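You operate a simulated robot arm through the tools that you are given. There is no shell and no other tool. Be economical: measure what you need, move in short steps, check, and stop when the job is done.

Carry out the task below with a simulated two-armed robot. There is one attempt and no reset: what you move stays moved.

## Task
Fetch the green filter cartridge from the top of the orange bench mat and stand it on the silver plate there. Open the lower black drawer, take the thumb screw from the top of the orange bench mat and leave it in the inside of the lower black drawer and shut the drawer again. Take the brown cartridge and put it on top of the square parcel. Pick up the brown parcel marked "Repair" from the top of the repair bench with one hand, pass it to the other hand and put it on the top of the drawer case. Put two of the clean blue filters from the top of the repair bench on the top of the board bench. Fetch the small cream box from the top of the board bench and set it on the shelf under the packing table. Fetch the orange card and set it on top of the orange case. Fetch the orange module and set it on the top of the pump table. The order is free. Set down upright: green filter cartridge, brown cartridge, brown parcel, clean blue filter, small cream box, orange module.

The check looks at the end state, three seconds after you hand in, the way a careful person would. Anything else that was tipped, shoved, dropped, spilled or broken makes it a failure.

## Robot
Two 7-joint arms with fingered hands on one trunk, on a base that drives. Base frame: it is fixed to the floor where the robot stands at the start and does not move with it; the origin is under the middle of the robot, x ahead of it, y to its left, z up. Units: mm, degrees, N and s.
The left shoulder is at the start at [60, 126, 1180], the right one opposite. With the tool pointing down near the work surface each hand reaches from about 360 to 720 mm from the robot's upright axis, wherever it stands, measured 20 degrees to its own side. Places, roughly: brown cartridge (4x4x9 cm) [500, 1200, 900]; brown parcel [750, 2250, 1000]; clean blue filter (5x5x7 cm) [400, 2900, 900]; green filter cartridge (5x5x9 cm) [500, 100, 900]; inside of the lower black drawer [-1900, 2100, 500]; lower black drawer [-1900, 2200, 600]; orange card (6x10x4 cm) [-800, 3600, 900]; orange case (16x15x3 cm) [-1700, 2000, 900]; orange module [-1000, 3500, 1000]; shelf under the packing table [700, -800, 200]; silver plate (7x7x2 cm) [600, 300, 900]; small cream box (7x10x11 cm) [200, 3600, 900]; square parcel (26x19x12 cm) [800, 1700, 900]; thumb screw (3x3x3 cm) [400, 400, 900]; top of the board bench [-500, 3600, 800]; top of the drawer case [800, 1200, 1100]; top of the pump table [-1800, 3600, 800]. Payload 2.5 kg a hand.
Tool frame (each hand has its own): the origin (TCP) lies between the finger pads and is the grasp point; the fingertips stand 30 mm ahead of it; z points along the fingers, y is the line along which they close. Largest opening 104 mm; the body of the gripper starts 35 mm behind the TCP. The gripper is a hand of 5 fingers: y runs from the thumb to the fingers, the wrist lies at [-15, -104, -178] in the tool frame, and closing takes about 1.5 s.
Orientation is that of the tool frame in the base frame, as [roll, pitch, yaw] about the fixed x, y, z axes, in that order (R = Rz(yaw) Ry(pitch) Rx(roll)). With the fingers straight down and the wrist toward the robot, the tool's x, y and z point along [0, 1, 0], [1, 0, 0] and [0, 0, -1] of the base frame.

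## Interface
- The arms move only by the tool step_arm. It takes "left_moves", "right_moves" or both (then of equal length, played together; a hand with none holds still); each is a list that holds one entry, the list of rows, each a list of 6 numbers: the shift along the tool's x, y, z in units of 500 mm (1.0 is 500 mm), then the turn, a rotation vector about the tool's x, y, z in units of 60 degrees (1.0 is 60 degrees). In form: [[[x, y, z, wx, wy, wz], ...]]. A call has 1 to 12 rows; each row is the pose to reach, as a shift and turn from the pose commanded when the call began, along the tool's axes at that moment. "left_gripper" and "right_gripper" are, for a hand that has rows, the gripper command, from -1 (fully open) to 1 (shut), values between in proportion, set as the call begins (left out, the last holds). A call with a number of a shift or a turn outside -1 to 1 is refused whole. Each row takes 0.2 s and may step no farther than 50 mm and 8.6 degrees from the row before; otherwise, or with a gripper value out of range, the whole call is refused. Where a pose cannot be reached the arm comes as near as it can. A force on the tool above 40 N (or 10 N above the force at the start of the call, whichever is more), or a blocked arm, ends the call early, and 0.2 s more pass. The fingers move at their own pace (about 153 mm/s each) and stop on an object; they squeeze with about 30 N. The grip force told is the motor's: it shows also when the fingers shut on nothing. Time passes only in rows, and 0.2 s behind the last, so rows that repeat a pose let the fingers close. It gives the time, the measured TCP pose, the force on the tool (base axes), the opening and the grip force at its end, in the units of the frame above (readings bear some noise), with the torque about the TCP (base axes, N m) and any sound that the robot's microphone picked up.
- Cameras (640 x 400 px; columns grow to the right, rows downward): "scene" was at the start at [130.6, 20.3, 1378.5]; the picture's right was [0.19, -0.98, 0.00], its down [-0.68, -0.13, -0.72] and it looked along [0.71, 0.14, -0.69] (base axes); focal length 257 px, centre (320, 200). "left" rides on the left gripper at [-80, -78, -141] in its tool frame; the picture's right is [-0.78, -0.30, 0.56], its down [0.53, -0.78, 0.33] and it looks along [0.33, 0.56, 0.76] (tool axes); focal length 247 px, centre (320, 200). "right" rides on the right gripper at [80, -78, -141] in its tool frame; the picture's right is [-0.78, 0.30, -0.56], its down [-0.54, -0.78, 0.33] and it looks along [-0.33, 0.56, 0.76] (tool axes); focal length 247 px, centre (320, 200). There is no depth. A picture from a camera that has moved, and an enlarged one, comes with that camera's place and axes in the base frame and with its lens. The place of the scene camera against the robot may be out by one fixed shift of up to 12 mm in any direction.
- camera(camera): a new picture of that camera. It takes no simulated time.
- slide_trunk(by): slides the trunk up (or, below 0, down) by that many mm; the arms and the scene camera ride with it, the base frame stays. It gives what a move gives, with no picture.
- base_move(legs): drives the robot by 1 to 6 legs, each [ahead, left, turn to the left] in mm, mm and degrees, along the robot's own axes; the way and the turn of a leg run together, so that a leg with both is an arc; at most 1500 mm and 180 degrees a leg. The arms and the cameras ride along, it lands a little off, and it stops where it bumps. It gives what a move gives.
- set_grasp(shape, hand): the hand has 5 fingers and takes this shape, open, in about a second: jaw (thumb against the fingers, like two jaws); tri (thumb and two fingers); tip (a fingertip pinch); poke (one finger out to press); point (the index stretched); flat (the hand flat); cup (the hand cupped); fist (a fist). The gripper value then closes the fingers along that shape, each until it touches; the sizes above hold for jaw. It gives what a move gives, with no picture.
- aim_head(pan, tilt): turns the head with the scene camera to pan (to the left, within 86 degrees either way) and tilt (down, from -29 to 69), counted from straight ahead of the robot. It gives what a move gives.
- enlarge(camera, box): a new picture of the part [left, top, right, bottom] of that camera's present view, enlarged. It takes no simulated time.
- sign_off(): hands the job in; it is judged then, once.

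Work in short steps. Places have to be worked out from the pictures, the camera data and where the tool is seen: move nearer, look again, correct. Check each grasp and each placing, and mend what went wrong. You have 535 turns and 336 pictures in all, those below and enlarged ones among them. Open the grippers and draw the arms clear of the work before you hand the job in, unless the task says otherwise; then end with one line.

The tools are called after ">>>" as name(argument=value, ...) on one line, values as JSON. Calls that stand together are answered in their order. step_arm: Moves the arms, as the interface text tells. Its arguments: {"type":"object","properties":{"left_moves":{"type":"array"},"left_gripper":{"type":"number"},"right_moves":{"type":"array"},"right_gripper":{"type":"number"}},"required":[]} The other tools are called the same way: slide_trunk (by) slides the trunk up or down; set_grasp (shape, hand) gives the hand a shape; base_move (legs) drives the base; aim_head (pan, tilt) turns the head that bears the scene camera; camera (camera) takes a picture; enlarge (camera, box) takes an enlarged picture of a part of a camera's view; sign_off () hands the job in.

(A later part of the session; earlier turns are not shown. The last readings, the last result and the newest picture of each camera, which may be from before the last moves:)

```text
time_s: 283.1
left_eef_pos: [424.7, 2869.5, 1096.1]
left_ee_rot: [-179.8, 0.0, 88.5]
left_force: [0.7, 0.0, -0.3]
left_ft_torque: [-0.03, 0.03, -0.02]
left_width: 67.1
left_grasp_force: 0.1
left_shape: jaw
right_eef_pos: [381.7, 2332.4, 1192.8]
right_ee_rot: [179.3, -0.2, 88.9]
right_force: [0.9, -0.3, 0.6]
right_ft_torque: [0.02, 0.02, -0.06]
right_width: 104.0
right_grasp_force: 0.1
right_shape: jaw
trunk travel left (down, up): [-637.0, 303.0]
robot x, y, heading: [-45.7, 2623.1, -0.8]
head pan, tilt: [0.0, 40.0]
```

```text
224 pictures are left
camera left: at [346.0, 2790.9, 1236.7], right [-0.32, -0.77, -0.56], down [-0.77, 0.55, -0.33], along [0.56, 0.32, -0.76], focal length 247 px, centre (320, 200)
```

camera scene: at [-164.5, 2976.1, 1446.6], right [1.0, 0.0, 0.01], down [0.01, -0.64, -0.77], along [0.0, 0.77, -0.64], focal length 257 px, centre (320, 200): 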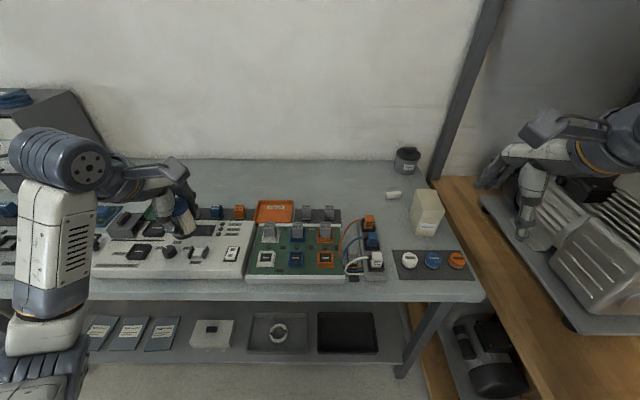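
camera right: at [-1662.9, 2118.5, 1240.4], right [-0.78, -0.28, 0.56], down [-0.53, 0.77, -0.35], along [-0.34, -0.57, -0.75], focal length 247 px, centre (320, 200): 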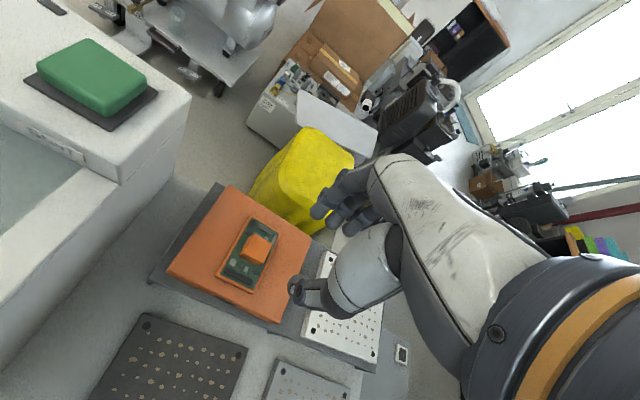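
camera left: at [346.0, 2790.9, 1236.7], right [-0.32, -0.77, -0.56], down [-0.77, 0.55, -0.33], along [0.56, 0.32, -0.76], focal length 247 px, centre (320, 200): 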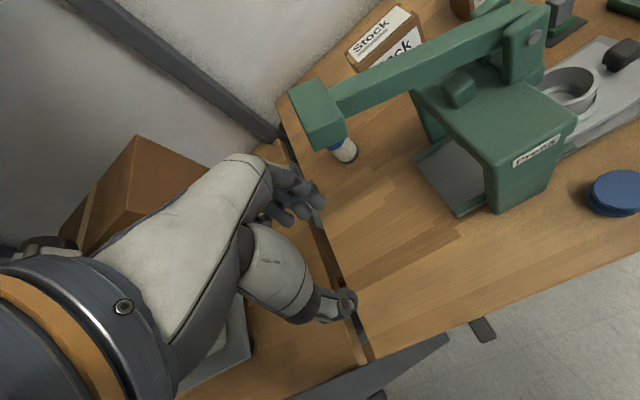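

The press lever's end is at about [515, 2818, 1105], close to the straight approach path. I'll lift the hand over it, go forward, and turn the hand so its wrist comes from the left.

>>> step_arm(left_moves=[[[0.02, 0, -0.08, 0, 0, 0], [0.04, 0, -0.16, 0, 0, 0], [0.06, 0, -0.22, 0, 0, 0]]])

>>> base_move(legs=[[70, 0, 0.8]])

>>> step_arm(left_moves=[[[0, 0.06, 0, 0, 0, 0.13], [0, 0.13, 0, 0, 0, 0.26], [0, 0.2, 0, 0, 0, 0.39], [-0.02, 0.26, 0, 0, 0, 0.52], [-0.04, 0.3, 0, 0, 0, 0.65], [-0.04, 0.3, 0, 0, 0, 0.65]]])

>>> camera(camera="left")

```text
time_s: 283.9
left_eef_pos: [427.0, 2901.0, 1203.8]
left_ee_rot: [-179.7, 0.1, 88.7]
left_force: [-0.8, 0.6, 0.7]
left_ft_torque: [-0.01, 0.03, -0.01]
left_width: 67.1
left_grasp_force: 0.0
left_shape: jaw
right_eef_pos: [380.2, 2331.5, 1193.2]
right_ee_rot: [179.2, -0.2, 88.8]
right_force: [0.0, 0.1, 0.0]
right_ft_torque: [-0.01, 0.0, 0.0]
right_width: 103.7
right_grasp_force: 0.1
right_shape: jaw
trunk travel left (down, up): [-637.0, 303.0]
robot x, y, heading: [-42.6, 2620.8, -0.8]
head pan, tilt: [0.0, 40.0]
```

```text
time_s: 284.9
left_eef_pos: [490.8, 2905.9, 1204.3]
left_ee_rot: [-179.7, 0.1, 89.4]
left_force: [-0.7, -0.3, 0.4]
left_ft_torque: [0.01, 0.02, 0.0]
left_width: 67.3
left_grasp_force: 0.1
left_shape: jaw
right_eef_pos: [451.3, 2336.3, 1192.6]
right_ee_rot: [179.3, -0.2, 89.7]
right_force: [-0.7, -0.4, 0.2]
right_ft_torque: [0.03, 0.0, 0.02]
right_width: 103.6
right_grasp_force: 0.0
right_shape: jaw
trunk travel left (down, up): [-637.0, 303.0]
robot x, y, heading: [21.3, 2621.3, 0.0]
head pan, tilt: [0.0, 40.0]
```

```text
time_s: 286.4
left_eef_pos: [639.2, 2885.4, 1204.2]
left_ee_rot: [-179.9, 0.0, 50.3]
left_force: [0.0, 0.2, -0.1]
left_ft_torque: [-0.01, 0.0, -0.01]
left_width: 67.4
left_grasp_force: 0.1
left_shape: jaw
right_eef_pos: [450.6, 2337.4, 1194.6]
right_ee_rot: [179.2, 0.0, 89.7]
right_force: [0.1, -0.7, 0.5]
right_ft_torque: [0.01, 0.01, 0.0]
right_width: 103.6
right_grasp_force: 0.0
right_shape: jaw
trunk travel left (down, up): [-637.0, 303.0]
robot x, y, heading: [22.5, 2618.4, 0.0]
head pan, tilt: [0.0, 40.0]
```

```text
223 pictures are left
camera left: at [529.0, 2873.6, 1345.9], right [-0.72, -0.41, -0.56], down [-0.26, 0.91, -0.33], along [0.64, -0.1, -0.76], focal length 247 px, centre (320, 200)
```

left: 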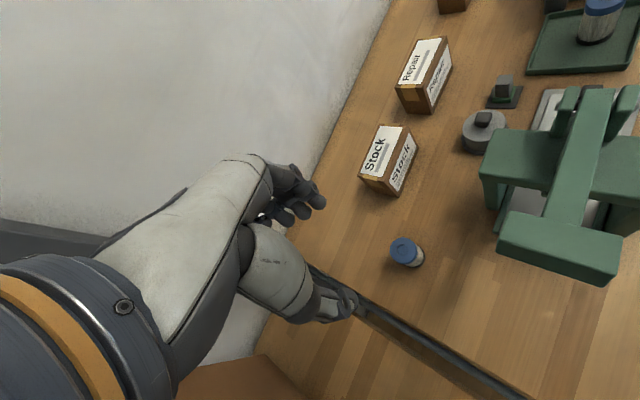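

The back filter is at about [669, 2852]. I'll move over it and descend.

>>> step_arm(left_moves=[[[-0.012, 0.088, 0.02, 0, 0, 0], [-0.012, 0.088, 0.11, 0, 0, 0], [-0.012, 0.088, 0.2, 0, 0, 0], [-0.012, 0.088, 0.29, 0, 0, 0], [-0.012, 0.088, 0.38, 0, 0, 0], [-0.012, 0.088, 0.44, 0, 0, 0], [-0.012, 0.088, 0.44, 0, 0, 0]]])

>>> camera(camera="left")

```text
time_s: 287.9
left_eef_pos: [663.1, 2851.5, 983.8]
left_ee_rot: [-179.9, 0.1, 50.4]
left_force: [-1.3, 0.1, 0.5]
left_ft_torque: [0.0, 0.02, 0.0]
left_width: 67.3
left_grasp_force: 0.1
left_shape: jaw
left hand out of reach, approached as far as the arm can: row 1, 2, 5, 6, 7
right_eef_pos: [450.2, 2336.4, 1194.5]
right_ee_rot: [179.4, -0.2, 89.8]
right_force: [0.5, 0.0, -0.1]
right_ft_torque: [-0.02, -0.01, 0.0]
right_width: 104.1
right_grasp_force: 0.1
right_shape: jaw
trunk travel left (down, up): [-637.0, 303.0]
robot x, y, heading: [19.2, 2622.0, -0.2]
head pan, tilt: [0.0, 40.0]
```

```text
222 pictures are left
camera left: at [552.5, 2839.3, 1125.3], right [-0.72, -0.41, -0.55], down [-0.26, 0.91, -0.33], along [0.64, -0.1, -0.76], focal length 247 px, centre (320, 200)
```

left: 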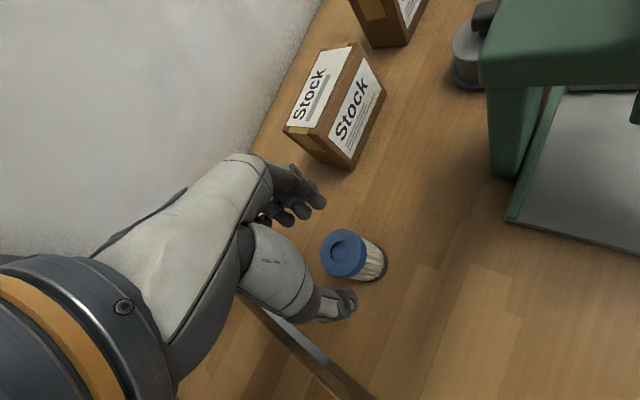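

The arm is at its reach limit here, so I'll pull the hand back 40 mm and drive forward 40 mm instead.

>>> step_arm(left_moves=[[[-0.025, -0.03, 0, 0, 0, 0], [-0.051, -0.062, 0, 0, 0, 0], [-0.051, -0.062, 0, 0, 0, 0]]])

>>> base_move(legs=[[45, 0, 0]])

>>> camera(camera="left")

```text
time_s: 288.8
left_eef_pos: [659.2, 2860.3, 978.2]
left_ee_rot: [-179.8, 0.2, 50.4]
left_force: [-0.4, 0.1, -0.3]
left_ft_torque: [-0.01, -0.04, 0.0]
left_width: 67.3
left_grasp_force: 0.1
left_shape: jaw
left hand out of reach, approached as far as the arm can: row 1, 2, 3
right_eef_pos: [450.1, 2338.2, 1193.3]
right_ee_rot: [179.3, -0.2, 89.7]
right_force: [-0.6, 0.2, -0.1]
right_ft_torque: [0.02, 0.03, -0.02]
right_width: 103.8
right_grasp_force: 0.1
right_shape: jaw
trunk travel left (down, up): [-637.0, 303.0]
robot x, y, heading: [22.7, 2618.9, -0.1]
head pan, tilt: [0.0, 40.0]
```

```text
time_s: 289.6
left_eef_pos: [704.2, 2859.8, 977.8]
left_ee_rot: [-179.8, 0.2, 50.4]
left_force: [0.3, 1.1, 0.6]
left_ft_torque: [0.01, 0.02, -0.02]
left_width: 67.5
left_grasp_force: 0.1
left_shape: jaw
right_eef_pos: [496.7, 2337.2, 1193.2]
right_ee_rot: [179.3, -0.2, 89.6]
right_force: [0.8, 0.2, -0.1]
right_ft_torque: [0.02, 0.03, 0.02]
right_width: 103.9
right_grasp_force: 0.1
right_shape: jaw
trunk travel left (down, up): [-637.0, 303.0]
robot x, y, heading: [68.3, 2623.0, 0.1]
head pan, tilt: [0.0, 40.0]
```

```text
221 pictures are left
camera left: at [593.5, 2848.1, 1118.9], right [-0.73, -0.41, -0.55], down [-0.26, 0.91, -0.33], along [0.64, -0.1, -0.77], focal length 247 px, centre (320, 200)
```

left: 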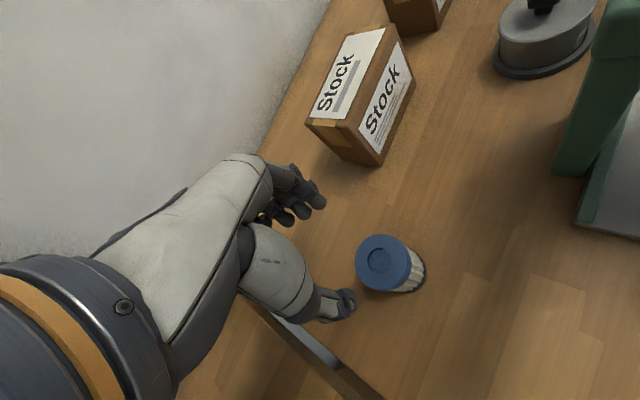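

>>> step_arm(left_moves=[[[-0.03, -0.024, 0, 0, 0, 0], [-0.062, -0.047, 0, 0, 0, 0], [-0.062, -0.047, 0, 0, 0, 0]]])

```text
time_s: 290.4
left_eef_pos: [702.4, 2860.4, 978.9]
left_ee_rot: [-179.8, 0.2, 50.4]
left_force: [0.5, -0.3, -0.2]
left_ft_torque: [0.0, 0.02, 0.01]
left_width: 67.4
left_grasp_force: 0.1
left_shape: jaw
left hand out of reach, approached as far as the arm can: row 1, 2, 3
right_eef_pos: [495.0, 2338.3, 1193.6]
right_ee_rot: [179.3, -0.3, 89.7]
right_force: [-0.5, -0.3, 0.6]
right_ft_torque: [0.0, 0.01, 0.0]
right_width: 103.9
right_grasp_force: 0.2
right_shape: jaw
trunk travel left (down, up): [-637.0, 303.0]
robot x, y, heading: [68.5, 2618.7, 0.1]
head pan, tilt: [0.0, 40.0]
```

The wrist is at a joint limit with this much yaw. I'll go up and reduce the yaw somewhat.

>>> step_arm(left_moves=[[[0, 0, -0.06, 0, 0, -0.1], [0, 0, -0.12, 0, 0, -0.2], [0, 0, -0.18, 0, 0, -0.3], [0, 0, -0.24, 0, 0, -0.35], [-0.03, -0.04, -0.24, 0, 0, -0.35], [-0.06, -0.08, -0.24, 0, 0, -0.35]]])

```text
time_s: 291.9
left_eef_pos: [736.3, 2872.6, 1106.2]
left_ee_rot: [-179.6, 0.3, 71.4]
left_force: [0.4, -0.7, 0.4]
left_ft_torque: [0.01, 0.0, -0.04]
left_width: 67.2
left_grasp_force: 0.2
left_shape: jaw
left hand out of reach, approached as far as the arm can: row 1, 2, 3, 4, 5, 6
right_eef_pos: [495.4, 2338.0, 1193.2]
right_ee_rot: [179.1, -0.2, 89.7]
right_force: [0.0, -0.8, 0.4]
right_ft_torque: [-0.03, 0.01, 0.0]
right_width: 103.8
right_grasp_force: 0.1
right_shape: jaw
trunk travel left (down, up): [-637.0, 303.0]
robot x, y, heading: [67.6, 2621.0, 0.0]
head pan, tilt: [0.0, 40.0]
```

>>> step_arm(left_moves=[[[0, -0.02, -0.02, 0, 0, -0.1], [0, -0.04, -0.04, 0, 0, -0.2], [0, -0.06, -0.06, 0, 0, -0.3], [0, -0.1, -0.06, 0, 0, -0.3], [0, -0.14, -0.06, 0, 0, -0.3]]])

>>> camera(camera="scene")

```text
time_s: 293.1
left_eef_pos: [738.9, 2914.7, 1140.8]
left_ee_rot: [-179.6, 0.1, 89.4]
left_force: [-0.3, -0.2, 0.4]
left_ft_torque: [0.02, -0.02, -0.02]
left_width: 67.4
left_grasp_force: 0.1
left_shape: jaw
left hand out of reach, approached as far as the arm can: row 1, 2, 3, 4, 5
right_eef_pos: [495.1, 2338.1, 1194.1]
right_ee_rot: [179.2, -0.2, 89.7]
right_force: [0.2, 0.0, 0.5]
right_ft_torque: [-0.03, -0.04, -0.01]
right_width: 103.7
right_grasp_force: 0.1
right_shape: jaw
trunk travel left (down, up): [-637.0, 303.0]
robot x, y, heading: [69.8, 2619.3, -0.2]
head pan, tilt: [0.0, 40.0]
```

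```text
220 pictures are left
camera scene: at [200.9, 2625.2, 1446.2], right [0.0, -1.0, 0.0], down [-0.64, 0.0, -0.77], along [0.77, 0.0, -0.64], focal length 257 px, centre (320, 200)
```

scene: 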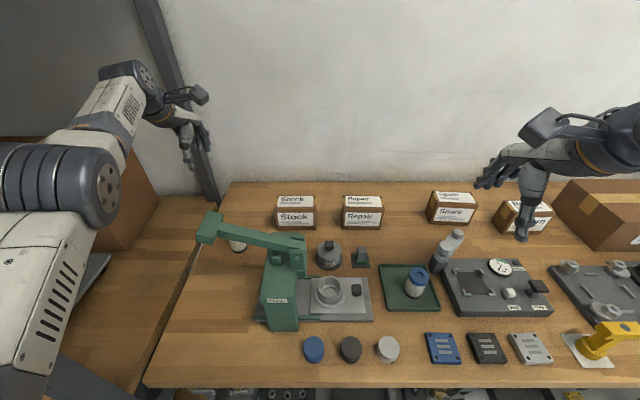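

>>> step_arm(left_moves=[[[0, -0.08, 0, 0, 0, 0], [0, -0.16, 0, 0, 0, 0], [0, -0.24, 0, 0, 0, 0], [0, -0.32, 0, 0, 0, 0]]])

```text
time_s: 294.1
left_eef_pos: [718.4, 2955.5, 1180.1]
left_ee_rot: [-179.6, 0.1, 89.3]
left_force: [-0.5, -0.2, 0.5]
left_ft_torque: [-0.03, 0.01, 0.0]
left_width: 67.3
left_grasp_force: 0.0
left_shape: jaw
left hand out of reach, approached as far as the arm can: row 1, 2, 3, 4
right_eef_pos: [495.3, 2338.0, 1193.9]
right_ee_rot: [179.3, -0.3, 89.7]
right_force: [-0.7, -0.2, 0.1]
right_ft_torque: [0.01, -0.02, -0.01]
right_width: 104.2
right_grasp_force: 0.0
right_shape: jaw
trunk travel left (down, up): [-637.0, 303.0]
robot x, y, heading: [65.5, 2619.6, -0.4]
head pan, tilt: [0.0, 40.0]
```

>>> step_arm(left_moves=[[[0, 0, 0.07, 0, 0, 0], [0, 0, 0.14, 0, 0, 0], [0, 0, 0.2, 0, 0, 0], [0, -0.06, 0.2, 0, 0, 0], [0, -0.12, 0.2, 0, 0, 0], [0, -0.2, 0.2, 0, 0, 0]]])

```text
time_s: 295.4
left_eef_pos: [721.6, 2990.1, 1069.6]
left_ee_rot: [-179.6, 0.2, 89.4]
left_force: [-0.6, -0.6, -0.1]
left_ft_torque: [0.02, 0.01, -0.04]
left_width: 67.1
left_grasp_force: 0.1
left_shape: jaw
left hand out of reach, approached as far as the arm can: row 1, 2, 3, 4, 5, 6
right_eef_pos: [495.7, 2338.3, 1194.2]
right_ee_rot: [179.2, -0.1, 89.8]
right_force: [-0.9, -0.3, -0.2]
right_ft_torque: [0.01, 0.02, 0.01]
right_width: 103.7
right_grasp_force: 0.1
right_shape: jaw
trunk travel left (down, up): [-637.0, 303.0]
robot x, y, heading: [62.6, 2617.3, -0.1]
head pan, tilt: [0.0, 40.0]
```

>>> step_arm(left_moves=[[[-0.06, -0.04, 0, 0, 0, 0], [-0.12, -0.08, 0, 0, 0, 0], [-0.2, -0.1, 0, 0, 0, 0], [-0.28, -0.12, -0.0, 0, 0, 0]]])

>>> aim_head(pan=50, tilt=40)

>>> camera(camera="scene")

```text
time_s: 296.4
left_eef_pos: [754.9, 2864.2, 1083.2]
left_ee_rot: [-179.7, 0.0, 89.4]
left_force: [0.1, -0.6, 0.1]
left_ft_torque: [0.01, 0.01, -0.03]
left_width: 67.4
left_grasp_force: 0.0
left_shape: jaw
left hand out of reach, approached as far as the arm can: row 1, 2, 3, 4
right_eef_pos: [496.4, 2335.7, 1192.6]
right_ee_rot: [179.3, -0.2, 89.7]
right_force: [-0.1, 0.3, 0.1]
right_ft_torque: [0.02, 0.03, -0.01]
right_width: 103.9
right_grasp_force: 0.0
right_shape: jaw
trunk travel left (down, up): [-637.0, 303.0]
robot x, y, heading: [72.4, 2621.6, -0.2]
head pan, tilt: [0.0, 40.0]
```

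```text
time_s: 297.6
left_eef_pos: [754.2, 2864.4, 1082.5]
left_ee_rot: [-179.7, 0.1, 89.4]
left_force: [0.2, -0.3, -0.8]
left_ft_torque: [-0.01, 0.02, -0.02]
left_width: 67.2
left_grasp_force: 0.0
left_shape: jaw
right_eef_pos: [493.9, 2337.1, 1193.6]
right_ee_rot: [179.2, -0.3, 89.6]
right_force: [-0.2, -0.5, 0.2]
right_ft_torque: [0.0, 0.0, 0.02]
right_width: 103.8
right_grasp_force: 0.1
right_shape: jaw
trunk travel left (down, up): [-637.0, 303.0]
robot x, y, heading: [66.9, 2618.8, -0.2]
head pan, tilt: [50.0, 40.0]
```

```text
219 pictures are left
camera scene: at [170.8, 2689.8, 1446.2], right [0.77, -0.64, 0.0], down [-0.41, -0.49, -0.77], along [0.49, 0.59, -0.64], focal length 257 px, centre (320, 200)
```

scene: 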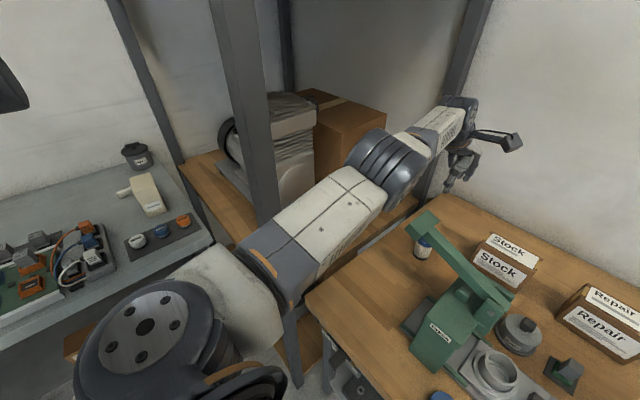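

>>> step_arm(left_moves=[[[0, 0, 0, 0, 0, 0]]])

```text
time_s: 298.0
left_eef_pos: [754.2, 2865.0, 1082.8]
left_ee_rot: [-179.7, 0.0, 89.4]
left_force: [-0.6, 0.0, -0.4]
left_ft_torque: [0.04, 0.04, 0.02]
left_width: 67.4
left_grasp_force: 0.1
left_shape: jaw
right_eef_pos: [495.7, 2338.0, 1193.1]
right_ee_rot: [179.4, -0.2, 89.8]
right_force: [-0.8, 0.5, 0.9]
right_ft_torque: [0.0, -0.01, -0.02]
right_width: 103.7
right_grasp_force: 0.0
right_shape: jaw
trunk travel left (down, up): [-637.0, 303.0]
robot x, y, heading: [65.6, 2620.6, 0.2]
head pan, tilt: [50.0, 40.0]
```

>>> step_arm(left_moves=[[[0.02, -0.07, 0, 0, 0, 0], [0.04, -0.14, 0, 0, 0, 0], [0.06, -0.21, 0, 0, 0, 0], [0.06, -0.28, 0, 0, 0, 0]]])

```text
time_s: 299.0
left_eef_pos: [740.6, 2929.4, 1086.5]
left_ee_rot: [-179.7, 0.1, 89.5]
left_force: [0.2, 0.6, 0.4]
left_ft_torque: [0.02, 0.01, 0.02]
left_width: 67.3
left_grasp_force: 0.0
left_shape: jaw
left hand out of reach, approached as far as the arm can: row 1, 2, 3, 4
right_eef_pos: [495.2, 2337.5, 1193.2]
right_ee_rot: [179.3, -0.2, 89.8]
right_force: [-1.0, -0.6, 0.2]
right_ft_torque: [0.02, -0.03, 0.0]
right_width: 104.2
right_grasp_force: 0.1
right_shape: jaw
trunk travel left (down, up): [-637.0, 303.0]
robot x, y, heading: [65.9, 2622.2, -0.1]
head pan, tilt: [50.0, 40.0]
```

>>> step_arm(left_moves=[[[0, -0.05, 0, -0.12, 0, 0], [0, -0.1, 0, -0.24, 0, 0], [0, -0.15, 0, -0.36, 0, 0], [0, -0.2, 0, -0.48, 0, 0]]])

```text
time_s: 300.0
left_eef_pos: [781.1, 3014.9, 1084.8]
left_ee_rot: [151.4, 0.1, 89.4]
left_force: [-0.4, -0.2, 0.5]
left_ft_torque: [-0.01, 0.0, 0.0]
left_width: 67.7
left_grasp_force: 0.0
left_shape: jaw
left hand out of reach, approached as far as the arm can: row 1, 2, 3, 4
right_eef_pos: [495.2, 2338.6, 1193.1]
right_ee_rot: [179.2, -0.2, 89.7]
right_force: [-0.9, -0.6, 0.7]
right_ft_torque: [-0.01, -0.02, 0.04]
right_width: 103.7
right_grasp_force: 0.1
right_shape: jaw
trunk travel left (down, up): [-637.0, 303.0]
robot x, y, heading: [66.0, 2619.2, 0.3]
head pan, tilt: [50.0, 40.0]
```

>>> step_arm(left_moves=[[[-0.03, 0, 0, 0.12, 0, 0], [-0.08, 0, 0, 0.24, 0, 0], [-0.14, 0, 0, 0.36, 0, 0], [-0.2, 0, 0, 0.48, 0, 0], [-0.28, -0.02, 0, 0.48, 0, 0], [-0.36, -0.04, 0, 0.48, 0, 0], [-0.44, -0.06, 0, 0.48, 0, 0], [-0.52, -0.08, 0, 0.48, 0, 0]]])

```text
time_s: 301.8
left_eef_pos: [751.3, 2752.8, 1067.6]
left_ee_rot: [-179.8, 0.1, 89.4]
left_force: [-0.6, 0.5, 0.1]
left_ft_torque: [-0.01, -0.01, 0.04]
left_width: 67.1
left_grasp_force: 0.0
left_shape: jaw
left hand out of reach, approached as far as the arm can: row 1, 2, 3, 4, 5, 6
right_eef_pos: [495.6, 2337.2, 1194.4]
right_ee_rot: [179.2, -0.3, 89.6]
right_force: [0.7, -0.6, -0.8]
right_ft_torque: [-0.03, -0.01, -0.02]
right_width: 103.8
right_grasp_force: 0.1
right_shape: jaw
trunk travel left (down, up): [-637.0, 303.0]
robot x, y, heading: [65.0, 2622.7, 0.1]
head pan, tilt: [50.0, 40.0]
```

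The arm is free again. I'll raise the hand over the press and draw it back in.

>>> step_arm(left_moves=[[[0, -0.02, -0.06, 0, 0, 0], [0, -0.04, -0.12, 0, 0, 0], [0, -0.06, -0.18, 0, 0, 0], [0, -0.12, -0.22, 0, 0, 0], [0, -0.2, -0.24, 0, 0, 0], [0.02, -0.28, -0.24, 0, 0, 0], [0.06, -0.36, -0.24, 0, 0, 0], [0.1, -0.44, -0.24, 0, 0, 0]]])

>>> aim_head(pan=15, tilt=45)

>>> camera(camera="scene")

```text
time_s: 303.6
left_eef_pos: [528.1, 2801.9, 1184.9]
left_ee_rot: [-179.5, -0.1, 89.4]
left_force: [1.2, -0.1, -0.4]
left_ft_torque: [0.05, 0.0, 0.0]
left_width: 67.7
left_grasp_force: 0.1
left_shape: jaw
right_eef_pos: [495.6, 2334.6, 1192.2]
right_ee_rot: [179.3, -0.3, 89.7]
right_force: [0.2, -0.7, -0.4]
right_ft_torque: [0.07, 0.03, -0.03]
right_width: 103.8
right_grasp_force: 0.1
right_shape: jaw
trunk travel left (down, up): [-637.0, 303.0]
robot x, y, heading: [68.7, 2618.6, 0.0]
head pan, tilt: [50.0, 40.0]
```

```text
time_s: 304.6
left_eef_pos: [530.4, 2802.7, 1185.2]
left_ee_rot: [-179.7, -0.1, 89.5]
left_force: [-0.4, 0.6, -0.3]
left_ft_torque: [-0.02, 0.01, 0.03]
left_width: 67.4
left_grasp_force: 0.0
left_shape: jaw
right_eef_pos: [496.5, 2335.1, 1193.4]
right_ee_rot: [179.3, -0.2, 89.7]
right_force: [-0.4, 0.1, -0.6]
right_ft_torque: [0.03, -0.01, -0.03]
right_width: 103.7
right_grasp_force: 0.1
right_shape: jaw
trunk travel left (down, up): [-637.0, 303.0]
robot x, y, heading: [66.1, 2621.9, -0.1]
head pan, tilt: [15.0, 45.0]
```

```text
218 pictures are left
camera scene: at [194.7, 2643.4, 1439.0], right [0.26, -0.97, 0.0], down [-0.68, -0.18, -0.71], along [0.68, 0.19, -0.71], focal length 257 px, centre (320, 200)
```

scene: 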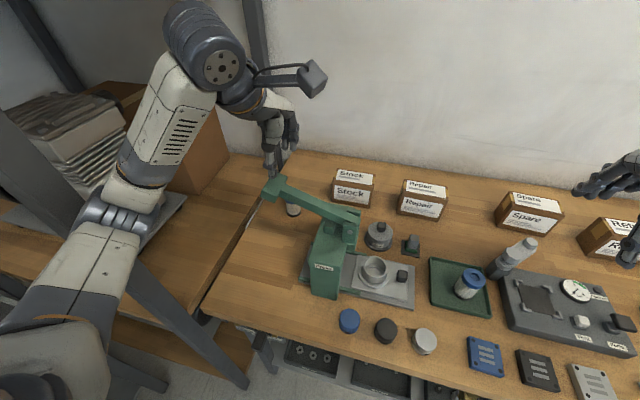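

Arm back to normal. I'll approach the filter again with less yaw, from this closer stance.

>>> step_arm(left_moves=[[[0.05, 0.05, 0, 0, 0, 0.1], [0.1, 0.1, 0, 0, 0, 0.22], [0.14, 0.16, 0, 0, 0, 0.34], [0.15, 0.22, 0.0, 0, 0, 0.45], [0.13, 0.26, 0, 0, 0, 0.55], [0.1, 0.27, 0.04, 0, 0, 0.55], [0.1, 0.27, 0.12, 0, 0, 0.55], [0.1, 0.27, 0.2, 0, 0, 0.55]]])

>>> camera(camera="left")

```text
time_s: 306.4
left_eef_pos: [668.7, 2852.3, 1084.2]
left_ee_rot: [-179.9, 0.2, 56.3]
left_force: [0.1, -0.5, 0.4]
left_ft_torque: [-0.01, 0.0, -0.01]
left_width: 67.5
left_grasp_force: 0.0
left_shape: jaw
right_eef_pos: [495.6, 2337.0, 1193.7]
right_ee_rot: [179.3, -0.1, 89.6]
right_force: [-0.6, -0.3, -1.0]
right_ft_torque: [0.0, -0.02, 0.0]
right_width: 103.9
right_grasp_force: 0.0
right_shape: jaw
trunk travel left (down, up): [-637.0, 303.0]
robot x, y, heading: [64.2, 2622.0, 0.3]
head pan, tilt: [15.0, 45.0]
```

```text
217 pictures are left
camera left: at [560.3, 2828.6, 1225.6], right [-0.68, -0.48, -0.55], down [-0.35, 0.87, -0.33], along [0.64, -0.03, -0.76], focal length 247 px, centre (320, 200)
```

left: 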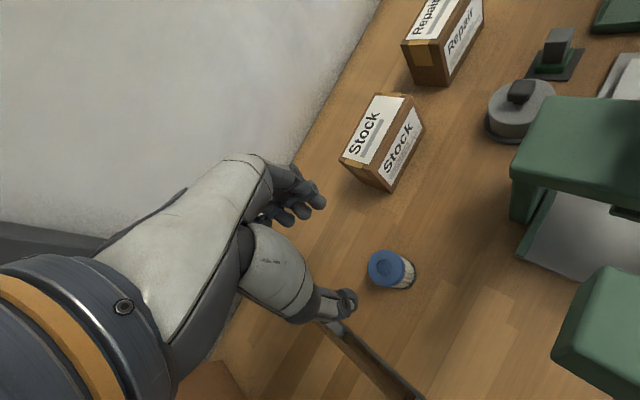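

Directly over the filter. Descending.

>>> step_arm(left_moves=[[[0, 0, 0.09, 0, 0, 0], [0, 0, 0.18, 0, 0, 0], [0, 0, 0.26, 0, 0, 0], [0, 0, 0.32, 0, 0, 0], [0, 0, 0.358, 0, 0, 0], [0, 0, 0.358, 0, 0, 0]]])

>>> camera(camera="left")

```text
time_s: 307.8
left_eef_pos: [668.3, 2854.3, 905.0]
left_ee_rot: [-179.8, 0.2, 56.4]
left_force: [-0.4, 0.1, 0.6]
left_ft_torque: [0.01, 0.0, -0.05]
left_width: 67.4
left_grasp_force: 0.2
left_shape: jaw
right_eef_pos: [494.9, 2337.0, 1194.4]
right_ee_rot: [179.2, -0.2, 89.8]
right_force: [0.2, -0.3, 0.1]
right_ft_torque: [0.0, 0.01, 0.03]
right_width: 104.0
right_grasp_force: 0.1
right_shape: jaw
trunk travel left (down, up): [-637.0, 303.0]
robot x, y, heading: [65.3, 2620.8, -0.0]
head pan, tilt: [15.0, 45.0]
```

```text
216 pictures are left
camera left: at [559.9, 2829.7, 1046.4], right [-0.68, -0.48, -0.55], down [-0.35, 0.88, -0.33], along [0.64, -0.03, -0.76], focal length 247 px, centre (320, 200)
```

left: 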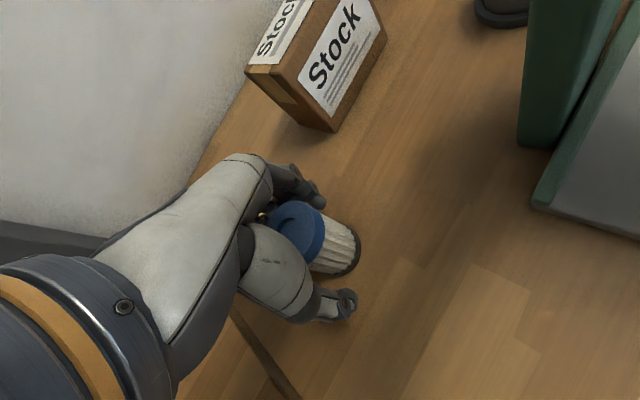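

Closing on it and lifting straight up.

>>> step_arm(left_moves=[[[0, 0, 0, 0, 0, 0], [0, 0, 0, 0, 0, 0], [0, 0, 0, 0, 0, 0], [0, 0, 0, 0, 0, 0], [0, 0, 0, 0, 0, 0], [0, 0, 0, 0, 0, 0], [0, 0, 0, 0, 0, 0]]], left_gripper=1)

>>> step_arm(left_moves=[[[0, 0, -0.05, 0, 0, 0], [0, 0, -0.13, 0, 0, 0], [0, 0, -0.21, 0, 0, 0], [0, 0, -0.3, 0, 0, 0], [0, 0, -0.39, 0, 0, 0], [0, 0, -0.48, 0, 0, 0], [0, 0, -0.57, 0, 0, 0], [0, 0, -0.6, 0, 0, 0]]])

>>> camera(camera="left")

```text
time_s: 309.4
left_eef_pos: [668.2, 2853.7, 905.8]
left_ee_rot: [-179.8, 0.2, 56.4]
left_force: [0.7, -0.7, 0.3]
left_ft_torque: [0.01, -0.01, 0.04]
left_width: 35.7
left_grasp_force: 29.5
left_shape: jaw
right_eef_pos: [494.4, 2338.5, 1193.1]
right_ee_rot: [179.2, -0.1, 89.7]
right_force: [-0.4, -0.8, 0.9]
right_ft_torque: [-0.01, 0.01, 0.0]
right_width: 103.6
right_grasp_force: 0.0
right_shape: jaw
trunk travel left (down, up): [-637.0, 303.0]
robot x, y, heading: [66.0, 2624.2, -0.1]
head pan, tilt: [15.0, 45.0]
```

```text
time_s: 311.2
left_eef_pos: [670.0, 2850.1, 1205.0]
left_ee_rot: [-179.7, 0.2, 56.4]
left_force: [0.0, 0.7, -1.1]
left_ft_torque: [0.0, -0.01, 0.0]
left_width: 35.6
left_grasp_force: 30.5
left_shape: jaw
right_eef_pos: [495.0, 2337.6, 1193.7]
right_ee_rot: [179.3, -0.2, 89.7]
right_force: [0.2, -0.4, 0.1]
right_ft_torque: [0.05, 0.03, 0.0]
right_width: 103.8
right_grasp_force: 0.1
right_shape: jaw
trunk travel left (down, up): [-637.0, 303.0]
robot x, y, heading: [68.3, 2617.7, -0.1]
head pan, tilt: [15.0, 45.0]
```

```text
215 pictures are left
camera left: at [561.7, 2826.8, 1346.8], right [-0.68, -0.48, -0.55], down [-0.35, 0.88, -0.33], along [0.64, -0.03, -0.76], focal length 247 px, centre (320, 200)
```

left: 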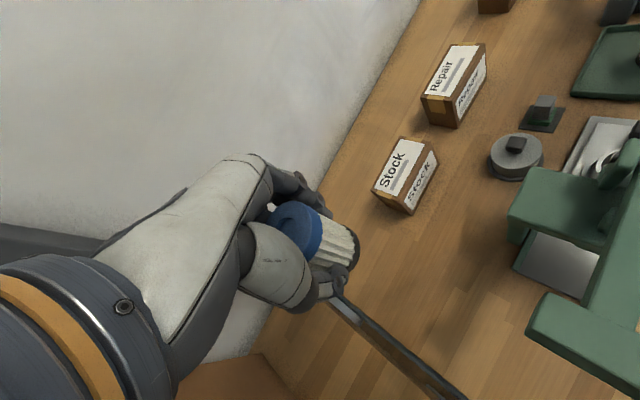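

Second filter held. I'll retract over the press at this height, straightening the hand.

>>> step_arm(left_moves=[[[0, -0.06, -0.02, 0, 0, -0.1], [-0.04, -0.12, -0.03, 0, 0, -0.2], [-0.08, -0.18, -0.03, 0, 0, -0.3], [-0.12, -0.24, -0.03, 0, 0, -0.42], [-0.16, -0.29, -0.03, 0, 0, -0.55], [-0.194, -0.335, -0.03, 0, 0, -0.55]]])

>>> base_move(legs=[[-660, 0, 0], [0, 0, 90], [320, 0, 0]])

>>> camera(camera="left")

```text
time_s: 312.7
left_eef_pos: [478.9, 2772.0, 1217.4]
left_ee_rot: [-178.9, 3.3, 78.6]
left_force: [0.3, 0.0, 0.0]
left_ft_torque: [-0.03, 0.03, 0.0]
left_width: 35.1
left_grasp_force: 30.0
left_shape: jaw
right_eef_pos: [489.0, 2312.1, 1192.4]
right_ee_rot: [179.0, -1.3, 89.2]
right_force: [-0.4, 0.0, -0.5]
right_ft_torque: [0.01, -0.02, 0.0]
right_width: 103.6
right_grasp_force: 0.1
right_shape: jaw
trunk travel left (down, up): [-637.0, 303.0]
robot x, y, heading: [62.9, 2614.1, -0.4]
head pan, tilt: [15.0, 45.0]
stopped in row 6 (left hand): the arm was blocked; the commanded pose is now the measured one
```

```text
time_s: 321.8
left_eef_pos: [-751.6, 3350.0, 1211.7]
left_ee_rot: [-179.1, 3.9, 168.9]
left_force: [-0.2, 0.3, -1.4]
left_ft_torque: [-0.01, 0.0, 0.03]
left_width: 35.0
left_grasp_force: 30.0
left_shape: jaw
right_eef_pos: [-287.4, 3355.4, 1193.1]
right_ee_rot: [179.3, -0.1, 178.8]
right_force: [-0.3, 0.5, 0.4]
right_ft_torque: [0.0, 0.05, 0.0]
right_width: 103.9
right_grasp_force: 0.0
right_shape: jaw
trunk travel left (down, up): [-637.0, 303.0]
robot x, y, heading: [-575.6, 2930.9, 89.0]
head pan, tilt: [15.0, 45.0]
```

```text
214 pictures are left
camera left: at [-698.1, 3261.4, 1360.2], right [0.74, -0.46, -0.5], down [-0.65, -0.67, -0.36], along [-0.17, 0.59, -0.79], focal length 247 px, centre (320, 200)
```

left: 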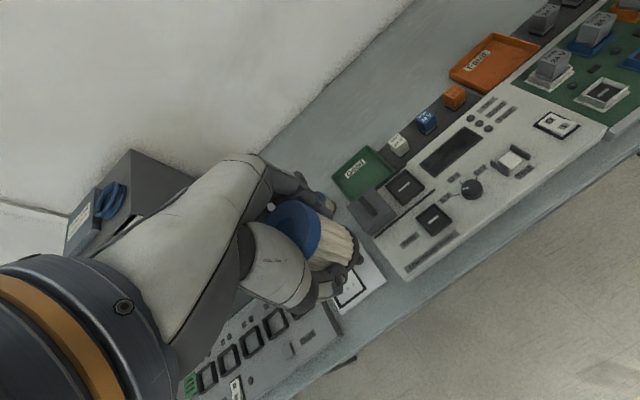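

Facing the board bench again. I'll drive 100 mm closer, square the hand, and move it toward the bare area behind the cards.

>>> base_move(legs=[[100, 40, 1]])

>>> step_arm(left_moves=[[[0.03, 0.02, 0, -0.005, 0.02, -0.06], [0.08, 0.06, 0, -0.01, 0.045, -0.12], [0.13, 0.12, 0.02, -0.015, 0.065, -0.183], [0.18, 0.18, 0.06, -0.015, 0.065, -0.183], [0.2, 0.24, 0.1, -0.015, 0.065, -0.183], [0.2, 0.24, 0.16, -0.015, 0.065, -0.183]]])

>>> camera(camera="left")

```text
time_s: 323.0
left_eef_pos: [-801.1, 3443.7, 1213.0]
left_ee_rot: [-179.2, 3.9, 170.2]
left_force: [0.1, 0.1, -0.7]
left_ft_torque: [-0.01, -0.01, -0.03]
left_width: 35.0
left_grasp_force: 29.6
left_shape: jaw
right_eef_pos: [-336.5, 3460.2, 1194.5]
right_ee_rot: [179.3, -0.2, -180.0]
right_force: [0.3, 0.4, 0.0]
right_ft_torque: [-0.04, -0.01, -0.01]
right_width: 103.7
right_grasp_force: 0.0
right_shape: jaw
trunk travel left (down, up): [-637.0, 303.0]
robot x, y, heading: [-614.5, 3032.6, 90.3]
head pan, tilt: [15.0, 45.0]
```

```text
time_s: 324.4
left_eef_pos: [-875.6, 3576.5, 1123.5]
left_ee_rot: [-179.6, -0.2, -179.1]
left_force: [0.2, 0.6, -0.4]
left_ft_torque: [-0.02, -0.01, 0.03]
left_width: 34.9
left_grasp_force: 30.3
left_shape: jaw
right_eef_pos: [-335.9, 3460.0, 1194.2]
right_ee_rot: [179.2, -0.1, 179.9]
right_force: [0.9, 0.6, -0.4]
right_ft_torque: [0.03, 0.0, 0.03]
right_width: 103.6
right_grasp_force: 0.0
right_shape: jaw
trunk travel left (down, up): [-637.0, 303.0]
robot x, y, heading: [-615.5, 3030.9, 90.3]
head pan, tilt: [15.0, 45.0]
```

```text
213 pictures are left
camera left: at [-793.4, 3501.3, 1264.7], right [0.78, -0.28, -0.56], down [-0.52, -0.79, -0.33], along [-0.34, 0.55, -0.76], focal length 247 px, centre (320, 200)
```

left: 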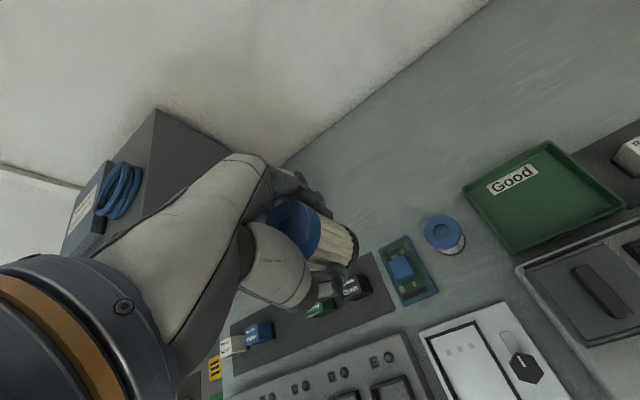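

>>> step_arm(left_moves=[[[-0.01, 0.08, 0.02, 0, 0, 0], [-0.03, 0.16, 0.05, 0, 0, 0], [-0.036, 0.224, 0.1, 0, 0, 0], [-0.036, 0.224, 0.18, 0, 0, 0], [-0.036, 0.224, 0.26, 0, 0, 0], [-0.036, 0.224, 0.34, 0, 0, 0], [-0.036, 0.224, 0.42, 0, 0, 0], [-0.036, 0.224, 0.42, 0, 0, 0]]])

>>> camera(camera="left")

```text
time_s: 326.2
left_eef_pos: [-854.4, 3688.3, 912.0]
left_ee_rot: [-179.8, 0.0, -179.0]
left_force: [0.6, 0.0, 0.0]
left_ft_torque: [-0.01, 0.0, -0.01]
left_width: 35.0
left_grasp_force: 30.1
left_shape: jaw
right_eef_pos: [-335.6, 3461.1, 1193.2]
right_ee_rot: [179.2, -0.2, 180.0]
right_force: [0.1, 0.0, 0.3]
right_ft_torque: [0.01, 0.0, -0.02]
right_width: 103.8
right_grasp_force: 0.1
right_shape: jaw
trunk travel left (down, up): [-637.0, 303.0]
robot x, y, heading: [-616.6, 3030.1, 90.4]
head pan, tilt: [15.0, 45.0]
```

```text
212 pictures are left
camera left: at [-773.5, 3612.3, 1053.7], right [0.78, -0.29, -0.56], down [-0.52, -0.79, -0.33], along [-0.34, 0.55, -0.76], focal length 247 px, centre (320, 200)
```

left: 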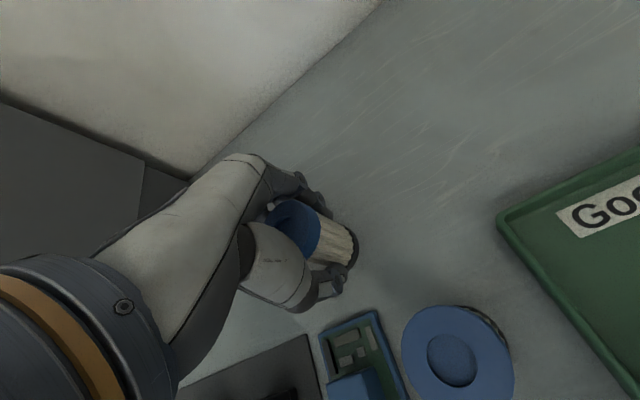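

>>> step_arm(left_moves=[[[0, 0, 0.016, 0, 0, 0], [0, 0, 0.028, 0, 0, 0], [0, 0, 0.028, 0, 0, 0]]])

>>> step_arm(left_moves=[[[0, 0, 0.004, 0, 0, 0], [0, 0, 0.008, 0, 0, 0], [0, 0, 0.008, 0, 0, 0]]])

```text
time_s: 327.0
left_eef_pos: [-856.0, 3688.4, 899.0]
left_ee_rot: [-179.7, -0.1, -178.8]
left_force: [-0.2, -0.8, -0.3]
left_ft_torque: [0.02, -0.02, -0.01]
left_width: 34.9
left_grasp_force: 30.4
left_shape: jaw
right_eef_pos: [-335.3, 3460.1, 1193.8]
right_ee_rot: [179.2, -0.3, -180.0]
right_force: [-0.4, 0.2, 0.0]
right_ft_torque: [0.01, 0.0, -0.04]
right_width: 103.8
right_grasp_force: 0.0
right_shape: jaw
trunk travel left (down, up): [-637.0, 303.0]
robot x, y, heading: [-616.1, 3030.5, 90.4]
head pan, tilt: [15.0, 45.0]
```

```text
time_s: 327.8
left_eef_pos: [-856.7, 3687.7, 895.3]
left_ee_rot: [-179.6, 0.0, -178.9]
left_force: [0.4, 0.1, -1.3]
left_ft_torque: [0.0, -0.01, -0.02]
left_width: 34.6
left_grasp_force: 30.1
left_shape: jaw
right_eef_pos: [-335.3, 3460.1, 1193.6]
right_ee_rot: [179.2, -0.2, 180.0]
right_force: [-0.2, 0.2, 0.5]
right_ft_torque: [-0.01, 0.0, -0.01]
right_width: 103.9
right_grasp_force: 0.1
right_shape: jaw
trunk travel left (down, up): [-637.0, 303.0]
robot x, y, heading: [-617.4, 3027.8, 90.4]
head pan, tilt: [15.0, 45.0]
```

>>> step_arm(left_moves=[[[0, 0, 0.003, 0, 0, 0], [0, 0, 0.006, 0, 0, 0], [0, 0, 0.006, 0, 0, 0]]])

>>> step_arm(left_moves=[[[0, 0, 0.003, 0, 0, 0], [0, 0, 0.006, 0, 0, 0], [0, 0, 0.006, 0, 0, 0]]])

```text
time_s: 328.6
left_eef_pos: [-856.6, 3686.6, 892.8]
left_ee_rot: [-179.9, 0.0, -178.8]
left_force: [-0.9, 0.1, 6.4]
left_ft_torque: [0.13, 0.07, 0.03]
left_width: 35.0
left_grasp_force: 29.9
left_shape: jaw
right_eef_pos: [-335.9, 3459.3, 1194.1]
right_ee_rot: [179.2, -0.2, 180.0]
right_force: [-0.3, -0.4, 0.0]
right_ft_torque: [0.01, 0.0, 0.0]
right_width: 104.1
right_grasp_force: 0.1
right_shape: jaw
trunk travel left (down, up): [-637.0, 303.0]
robot x, y, heading: [-614.6, 3031.5, 90.6]
head pan, tilt: [15.0, 45.0]
```

```text
time_s: 329.4
left_eef_pos: [-857.1, 3688.0, 893.1]
left_ee_rot: [179.9, 0.1, -179.1]
left_force: [-0.5, 0.6, 14.9]
left_ft_torque: [0.18, 0.06, 0.02]
left_width: 35.7
left_grasp_force: 30.1
left_shape: jaw
right_eef_pos: [-335.6, 3458.5, 1194.9]
right_ee_rot: [179.1, -0.2, 180.0]
right_force: [0.4, -0.4, 0.1]
right_ft_torque: [-0.01, 0.05, -0.02]
right_width: 103.8
right_grasp_force: 0.1
right_shape: jaw
trunk travel left (down, up): [-637.0, 303.0]
robot x, y, heading: [-617.8, 3031.9, 90.2]
head pan, tilt: [15.0, 45.0]
```

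Contact. Easing, opening and rising.

>>> step_arm(left_moves=[[[0, 0, -0.007, 0, 0, 0], [0, 0, -0.007, 0, 0, 0]]])

>>> step_arm(left_moves=[[[0, 0, 0, 0, 0, 0], [0, 0, 0, 0, 0, 0], [0, 0, 0, 0, 0, 0], [0, 0, 0, 0, 0, 0], [0, 0, -0.04, 0, 0, 0], [0, 0, -0.1, 0, 0, 0], [0, 0, -0.18, 0, 0, 0], [0, 0, -0.26, 0, 0, 0], [0, 0, -0.34, 0, 0, 0], [0, -0.04, -0.4, 0, 0, 0], [0, -0.12, -0.4, 0, 0, 0], [0, -0.2, -0.4, 0, 0, 0]]], left_gripper=-0.25)

>>> camera(camera="left")

```text
time_s: 330.0
left_eef_pos: [-855.2, 3687.0, 893.3]
left_ee_rot: [-179.7, 0.0, -179.1]
left_force: [0.8, 0.3, 9.5]
left_ft_torque: [0.22, 0.01, -0.01]
left_width: 35.4
left_grasp_force: 29.9
left_shape: jaw
right_eef_pos: [-335.0, 3459.7, 1193.1]
right_ee_rot: [179.0, -0.2, 180.0]
right_force: [-0.4, 0.1, 0.1]
right_ft_torque: [0.01, 0.01, 0.02]
right_width: 103.7
right_grasp_force: 0.0
right_shape: jaw
trunk travel left (down, up): [-637.0, 303.0]
robot x, y, heading: [-617.5, 3028.5, 90.6]
head pan, tilt: [15.0, 45.0]
```

```text
time_s: 332.6
left_eef_pos: [-856.3, 3587.1, 1093.8]
left_ee_rot: [-179.6, -0.1, -178.8]
left_force: [0.3, 0.2, -0.7]
left_ft_torque: [0.01, -0.03, -0.01]
left_width: 64.9
left_grasp_force: 0.1
left_shape: jaw
right_eef_pos: [-335.6, 3460.3, 1193.3]
right_ee_rot: [179.3, -0.2, -180.0]
right_force: [-0.3, 0.2, 0.0]
right_ft_torque: [0.0, 0.01, -0.03]
right_width: 103.7
right_grasp_force: 0.0
right_shape: jaw
trunk travel left (down, up): [-637.0, 303.0]
robot x, y, heading: [-616.1, 3027.2, 90.4]
head pan, tilt: [15.0, 45.0]
```

```text
211 pictures are left
camera left: at [-774.5, 3512.4, 1235.2], right [0.78, -0.28, -0.55], down [-0.52, -0.79, -0.33], along [-0.34, 0.54, -0.76], focal length 247 px, centre (320, 200)
```

left: 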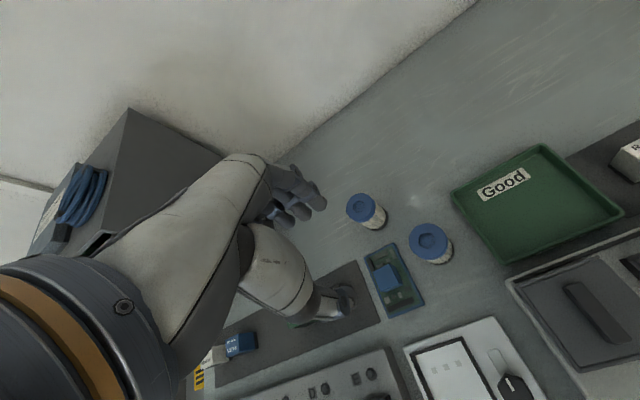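

Both clean filters stand on the board bench. Now the "Repair" parcel: I'll retract and drive back to the repair bench in front of it.

>>> step_arm(left_moves=[[[0.02, -0.08, 0, 0, 0, 0], [0.04, -0.16, 0, 0, 0, 0], [0.06, -0.24, 0, 0, 0, 0], [0.1, -0.28, 0, 0, 0, 0]]])

>>> base_move(legs=[[-450, 0, 0], [0, 0, -90], [550, -150, 0]])

>>> aim_head(pan=0, tilt=35)

>>> camera(camera="scene")

```text
time_s: 333.6
left_eef_pos: [-904.5, 3448.9, 1095.1]
left_ee_rot: [-179.6, 0.0, -179.0]
left_force: [0.2, 0.4, 0.1]
left_ft_torque: [-0.01, -0.02, 0.01]
left_width: 64.8
left_grasp_force: 0.0
left_shape: jaw
right_eef_pos: [-335.2, 3461.0, 1193.8]
right_ee_rot: [179.3, -0.3, 179.9]
right_force: [0.2, -0.4, 0.9]
right_ft_torque: [0.0, -0.01, -0.02]
right_width: 103.9
right_grasp_force: 0.1
right_shape: jaw
trunk travel left (down, up): [-637.0, 303.0]
robot x, y, heading: [-615.0, 3025.1, 90.4]
head pan, tilt: [15.0, 45.0]
```

```text
time_s: 343.0
left_eef_pos: [347.5, 2728.3, 1095.6]
left_ee_rot: [-179.7, 0.0, 92.3]
left_force: [0.4, 0.7, 0.3]
left_ft_torque: [-0.01, 0.04, 0.0]
left_width: 64.8
left_grasp_force: 0.1
left_shape: jaw
right_eef_pos: [370.4, 2159.3, 1193.3]
right_ee_rot: [179.1, -0.2, 91.2]
right_force: [-0.4, -0.2, 0.5]
right_ft_torque: [0.03, -0.02, 0.01]
right_width: 103.7
right_grasp_force: 0.1
right_shape: jaw
trunk travel left (down, up): [-637.0, 303.0]
robot x, y, heading: [-68.0, 2430.2, 1.6]
head pan, tilt: [15.0, 45.0]
```

```text
time_s: 343.7
left_eef_pos: [346.9, 2728.0, 1095.9]
left_ee_rot: [-179.6, 0.0, 92.3]
left_force: [0.5, 0.8, -1.0]
left_ft_torque: [0.0, -0.02, 0.0]
left_width: 64.8
left_grasp_force: 0.0
left_shape: jaw
right_eef_pos: [368.4, 2161.3, 1193.9]
right_ee_rot: [179.3, -0.2, 91.2]
right_force: [0.5, 0.5, 1.0]
right_ft_torque: [-0.05, 0.01, -0.01]
right_width: 103.9
right_grasp_force: 0.1
right_shape: jaw
trunk travel left (down, up): [-637.0, 303.0]
robot x, y, heading: [-66.7, 2431.9, 1.5]
head pan, tilt: [0.0, 35.0]
```

```text
210 pictures are left
camera scene: at [71.1, 2439.5, 1453.7], right [0.03, -1.0, 0.0], down [-0.57, -0.02, -0.82], along [0.82, 0.02, -0.57], focal length 257 px, centre (320, 200)
```

scene: 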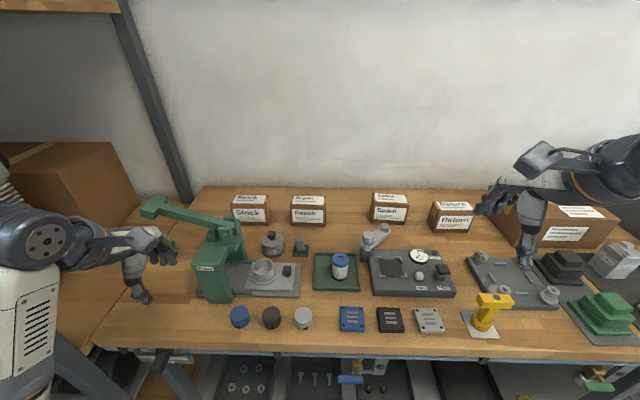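

The Repair parcel is near [797, 2495]. I'll move in so the left hand can take it from above.

>>> base_move(legs=[[0, -170, -1.5], [200, 0, 0]])

>>> step_arm(left_moves=[[[0, 0.08, 0, 0, 0, 0], [-0.03, 0.16, 0, 0, 0, 0], [-0.06, 0.24, 0, 0, 0, 0], [-0.09, 0.32, 0, 0, 0, 0], [-0.11, 0.4, 0, 0, 0, 0]]], left_gripper=-1)

>>> camera(camera="left")

```text
time_s: 346.4
left_eef_pos: [551.6, 2549.8, 1095.4]
left_ee_rot: [-179.5, 0.0, 90.8]
left_force: [0.4, -0.5, -0.7]
left_ft_torque: [-0.03, 0.0, -0.01]
left_width: 64.8
left_grasp_force: 0.0
left_shape: jaw
right_eef_pos: [561.0, 1980.3, 1195.1]
right_ee_rot: [179.2, -0.3, 89.8]
right_force: [1.0, 0.2, 0.7]
right_ft_torque: [0.0, 0.0, 0.01]
right_width: 104.0
right_grasp_force: 0.0
right_shape: jaw
trunk travel left (down, up): [-637.0, 303.0]
robot x, y, heading: [133.2, 2259.8, -0.0]
head pan, tilt: [0.0, 35.0]
```

```text
time_s: 347.6
left_eef_pos: [753.7, 2496.8, 1093.0]
left_ee_rot: [-179.8, -0.1, 90.8]
left_force: [-0.3, 0.6, -0.1]
left_ft_torque: [0.01, 0.01, -0.01]
left_width: 103.9
left_grasp_force: 0.0
left_shape: jaw
right_eef_pos: [559.8, 1980.0, 1194.1]
right_ee_rot: [179.1, -0.2, 89.8]
right_force: [-0.6, 0.4, 0.3]
right_ft_torque: [0.0, -0.02, 0.01]
right_width: 104.0
right_grasp_force: 0.2
right_shape: jaw
trunk travel left (down, up): [-637.0, 303.0]
robot x, y, heading: [127.3, 2261.8, 0.3]
head pan, tilt: [0.0, 35.0]
```

```text
209 pictures are left
camera left: at [677.9, 2416.5, 1233.9], right [-0.29, -0.78, -0.56], down [-0.79, 0.52, -0.33], along [0.55, 0.34, -0.76], focal length 247 px, centre (320, 200)
```

left: 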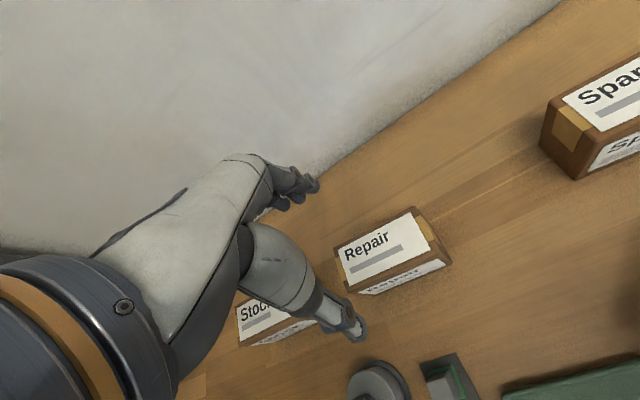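

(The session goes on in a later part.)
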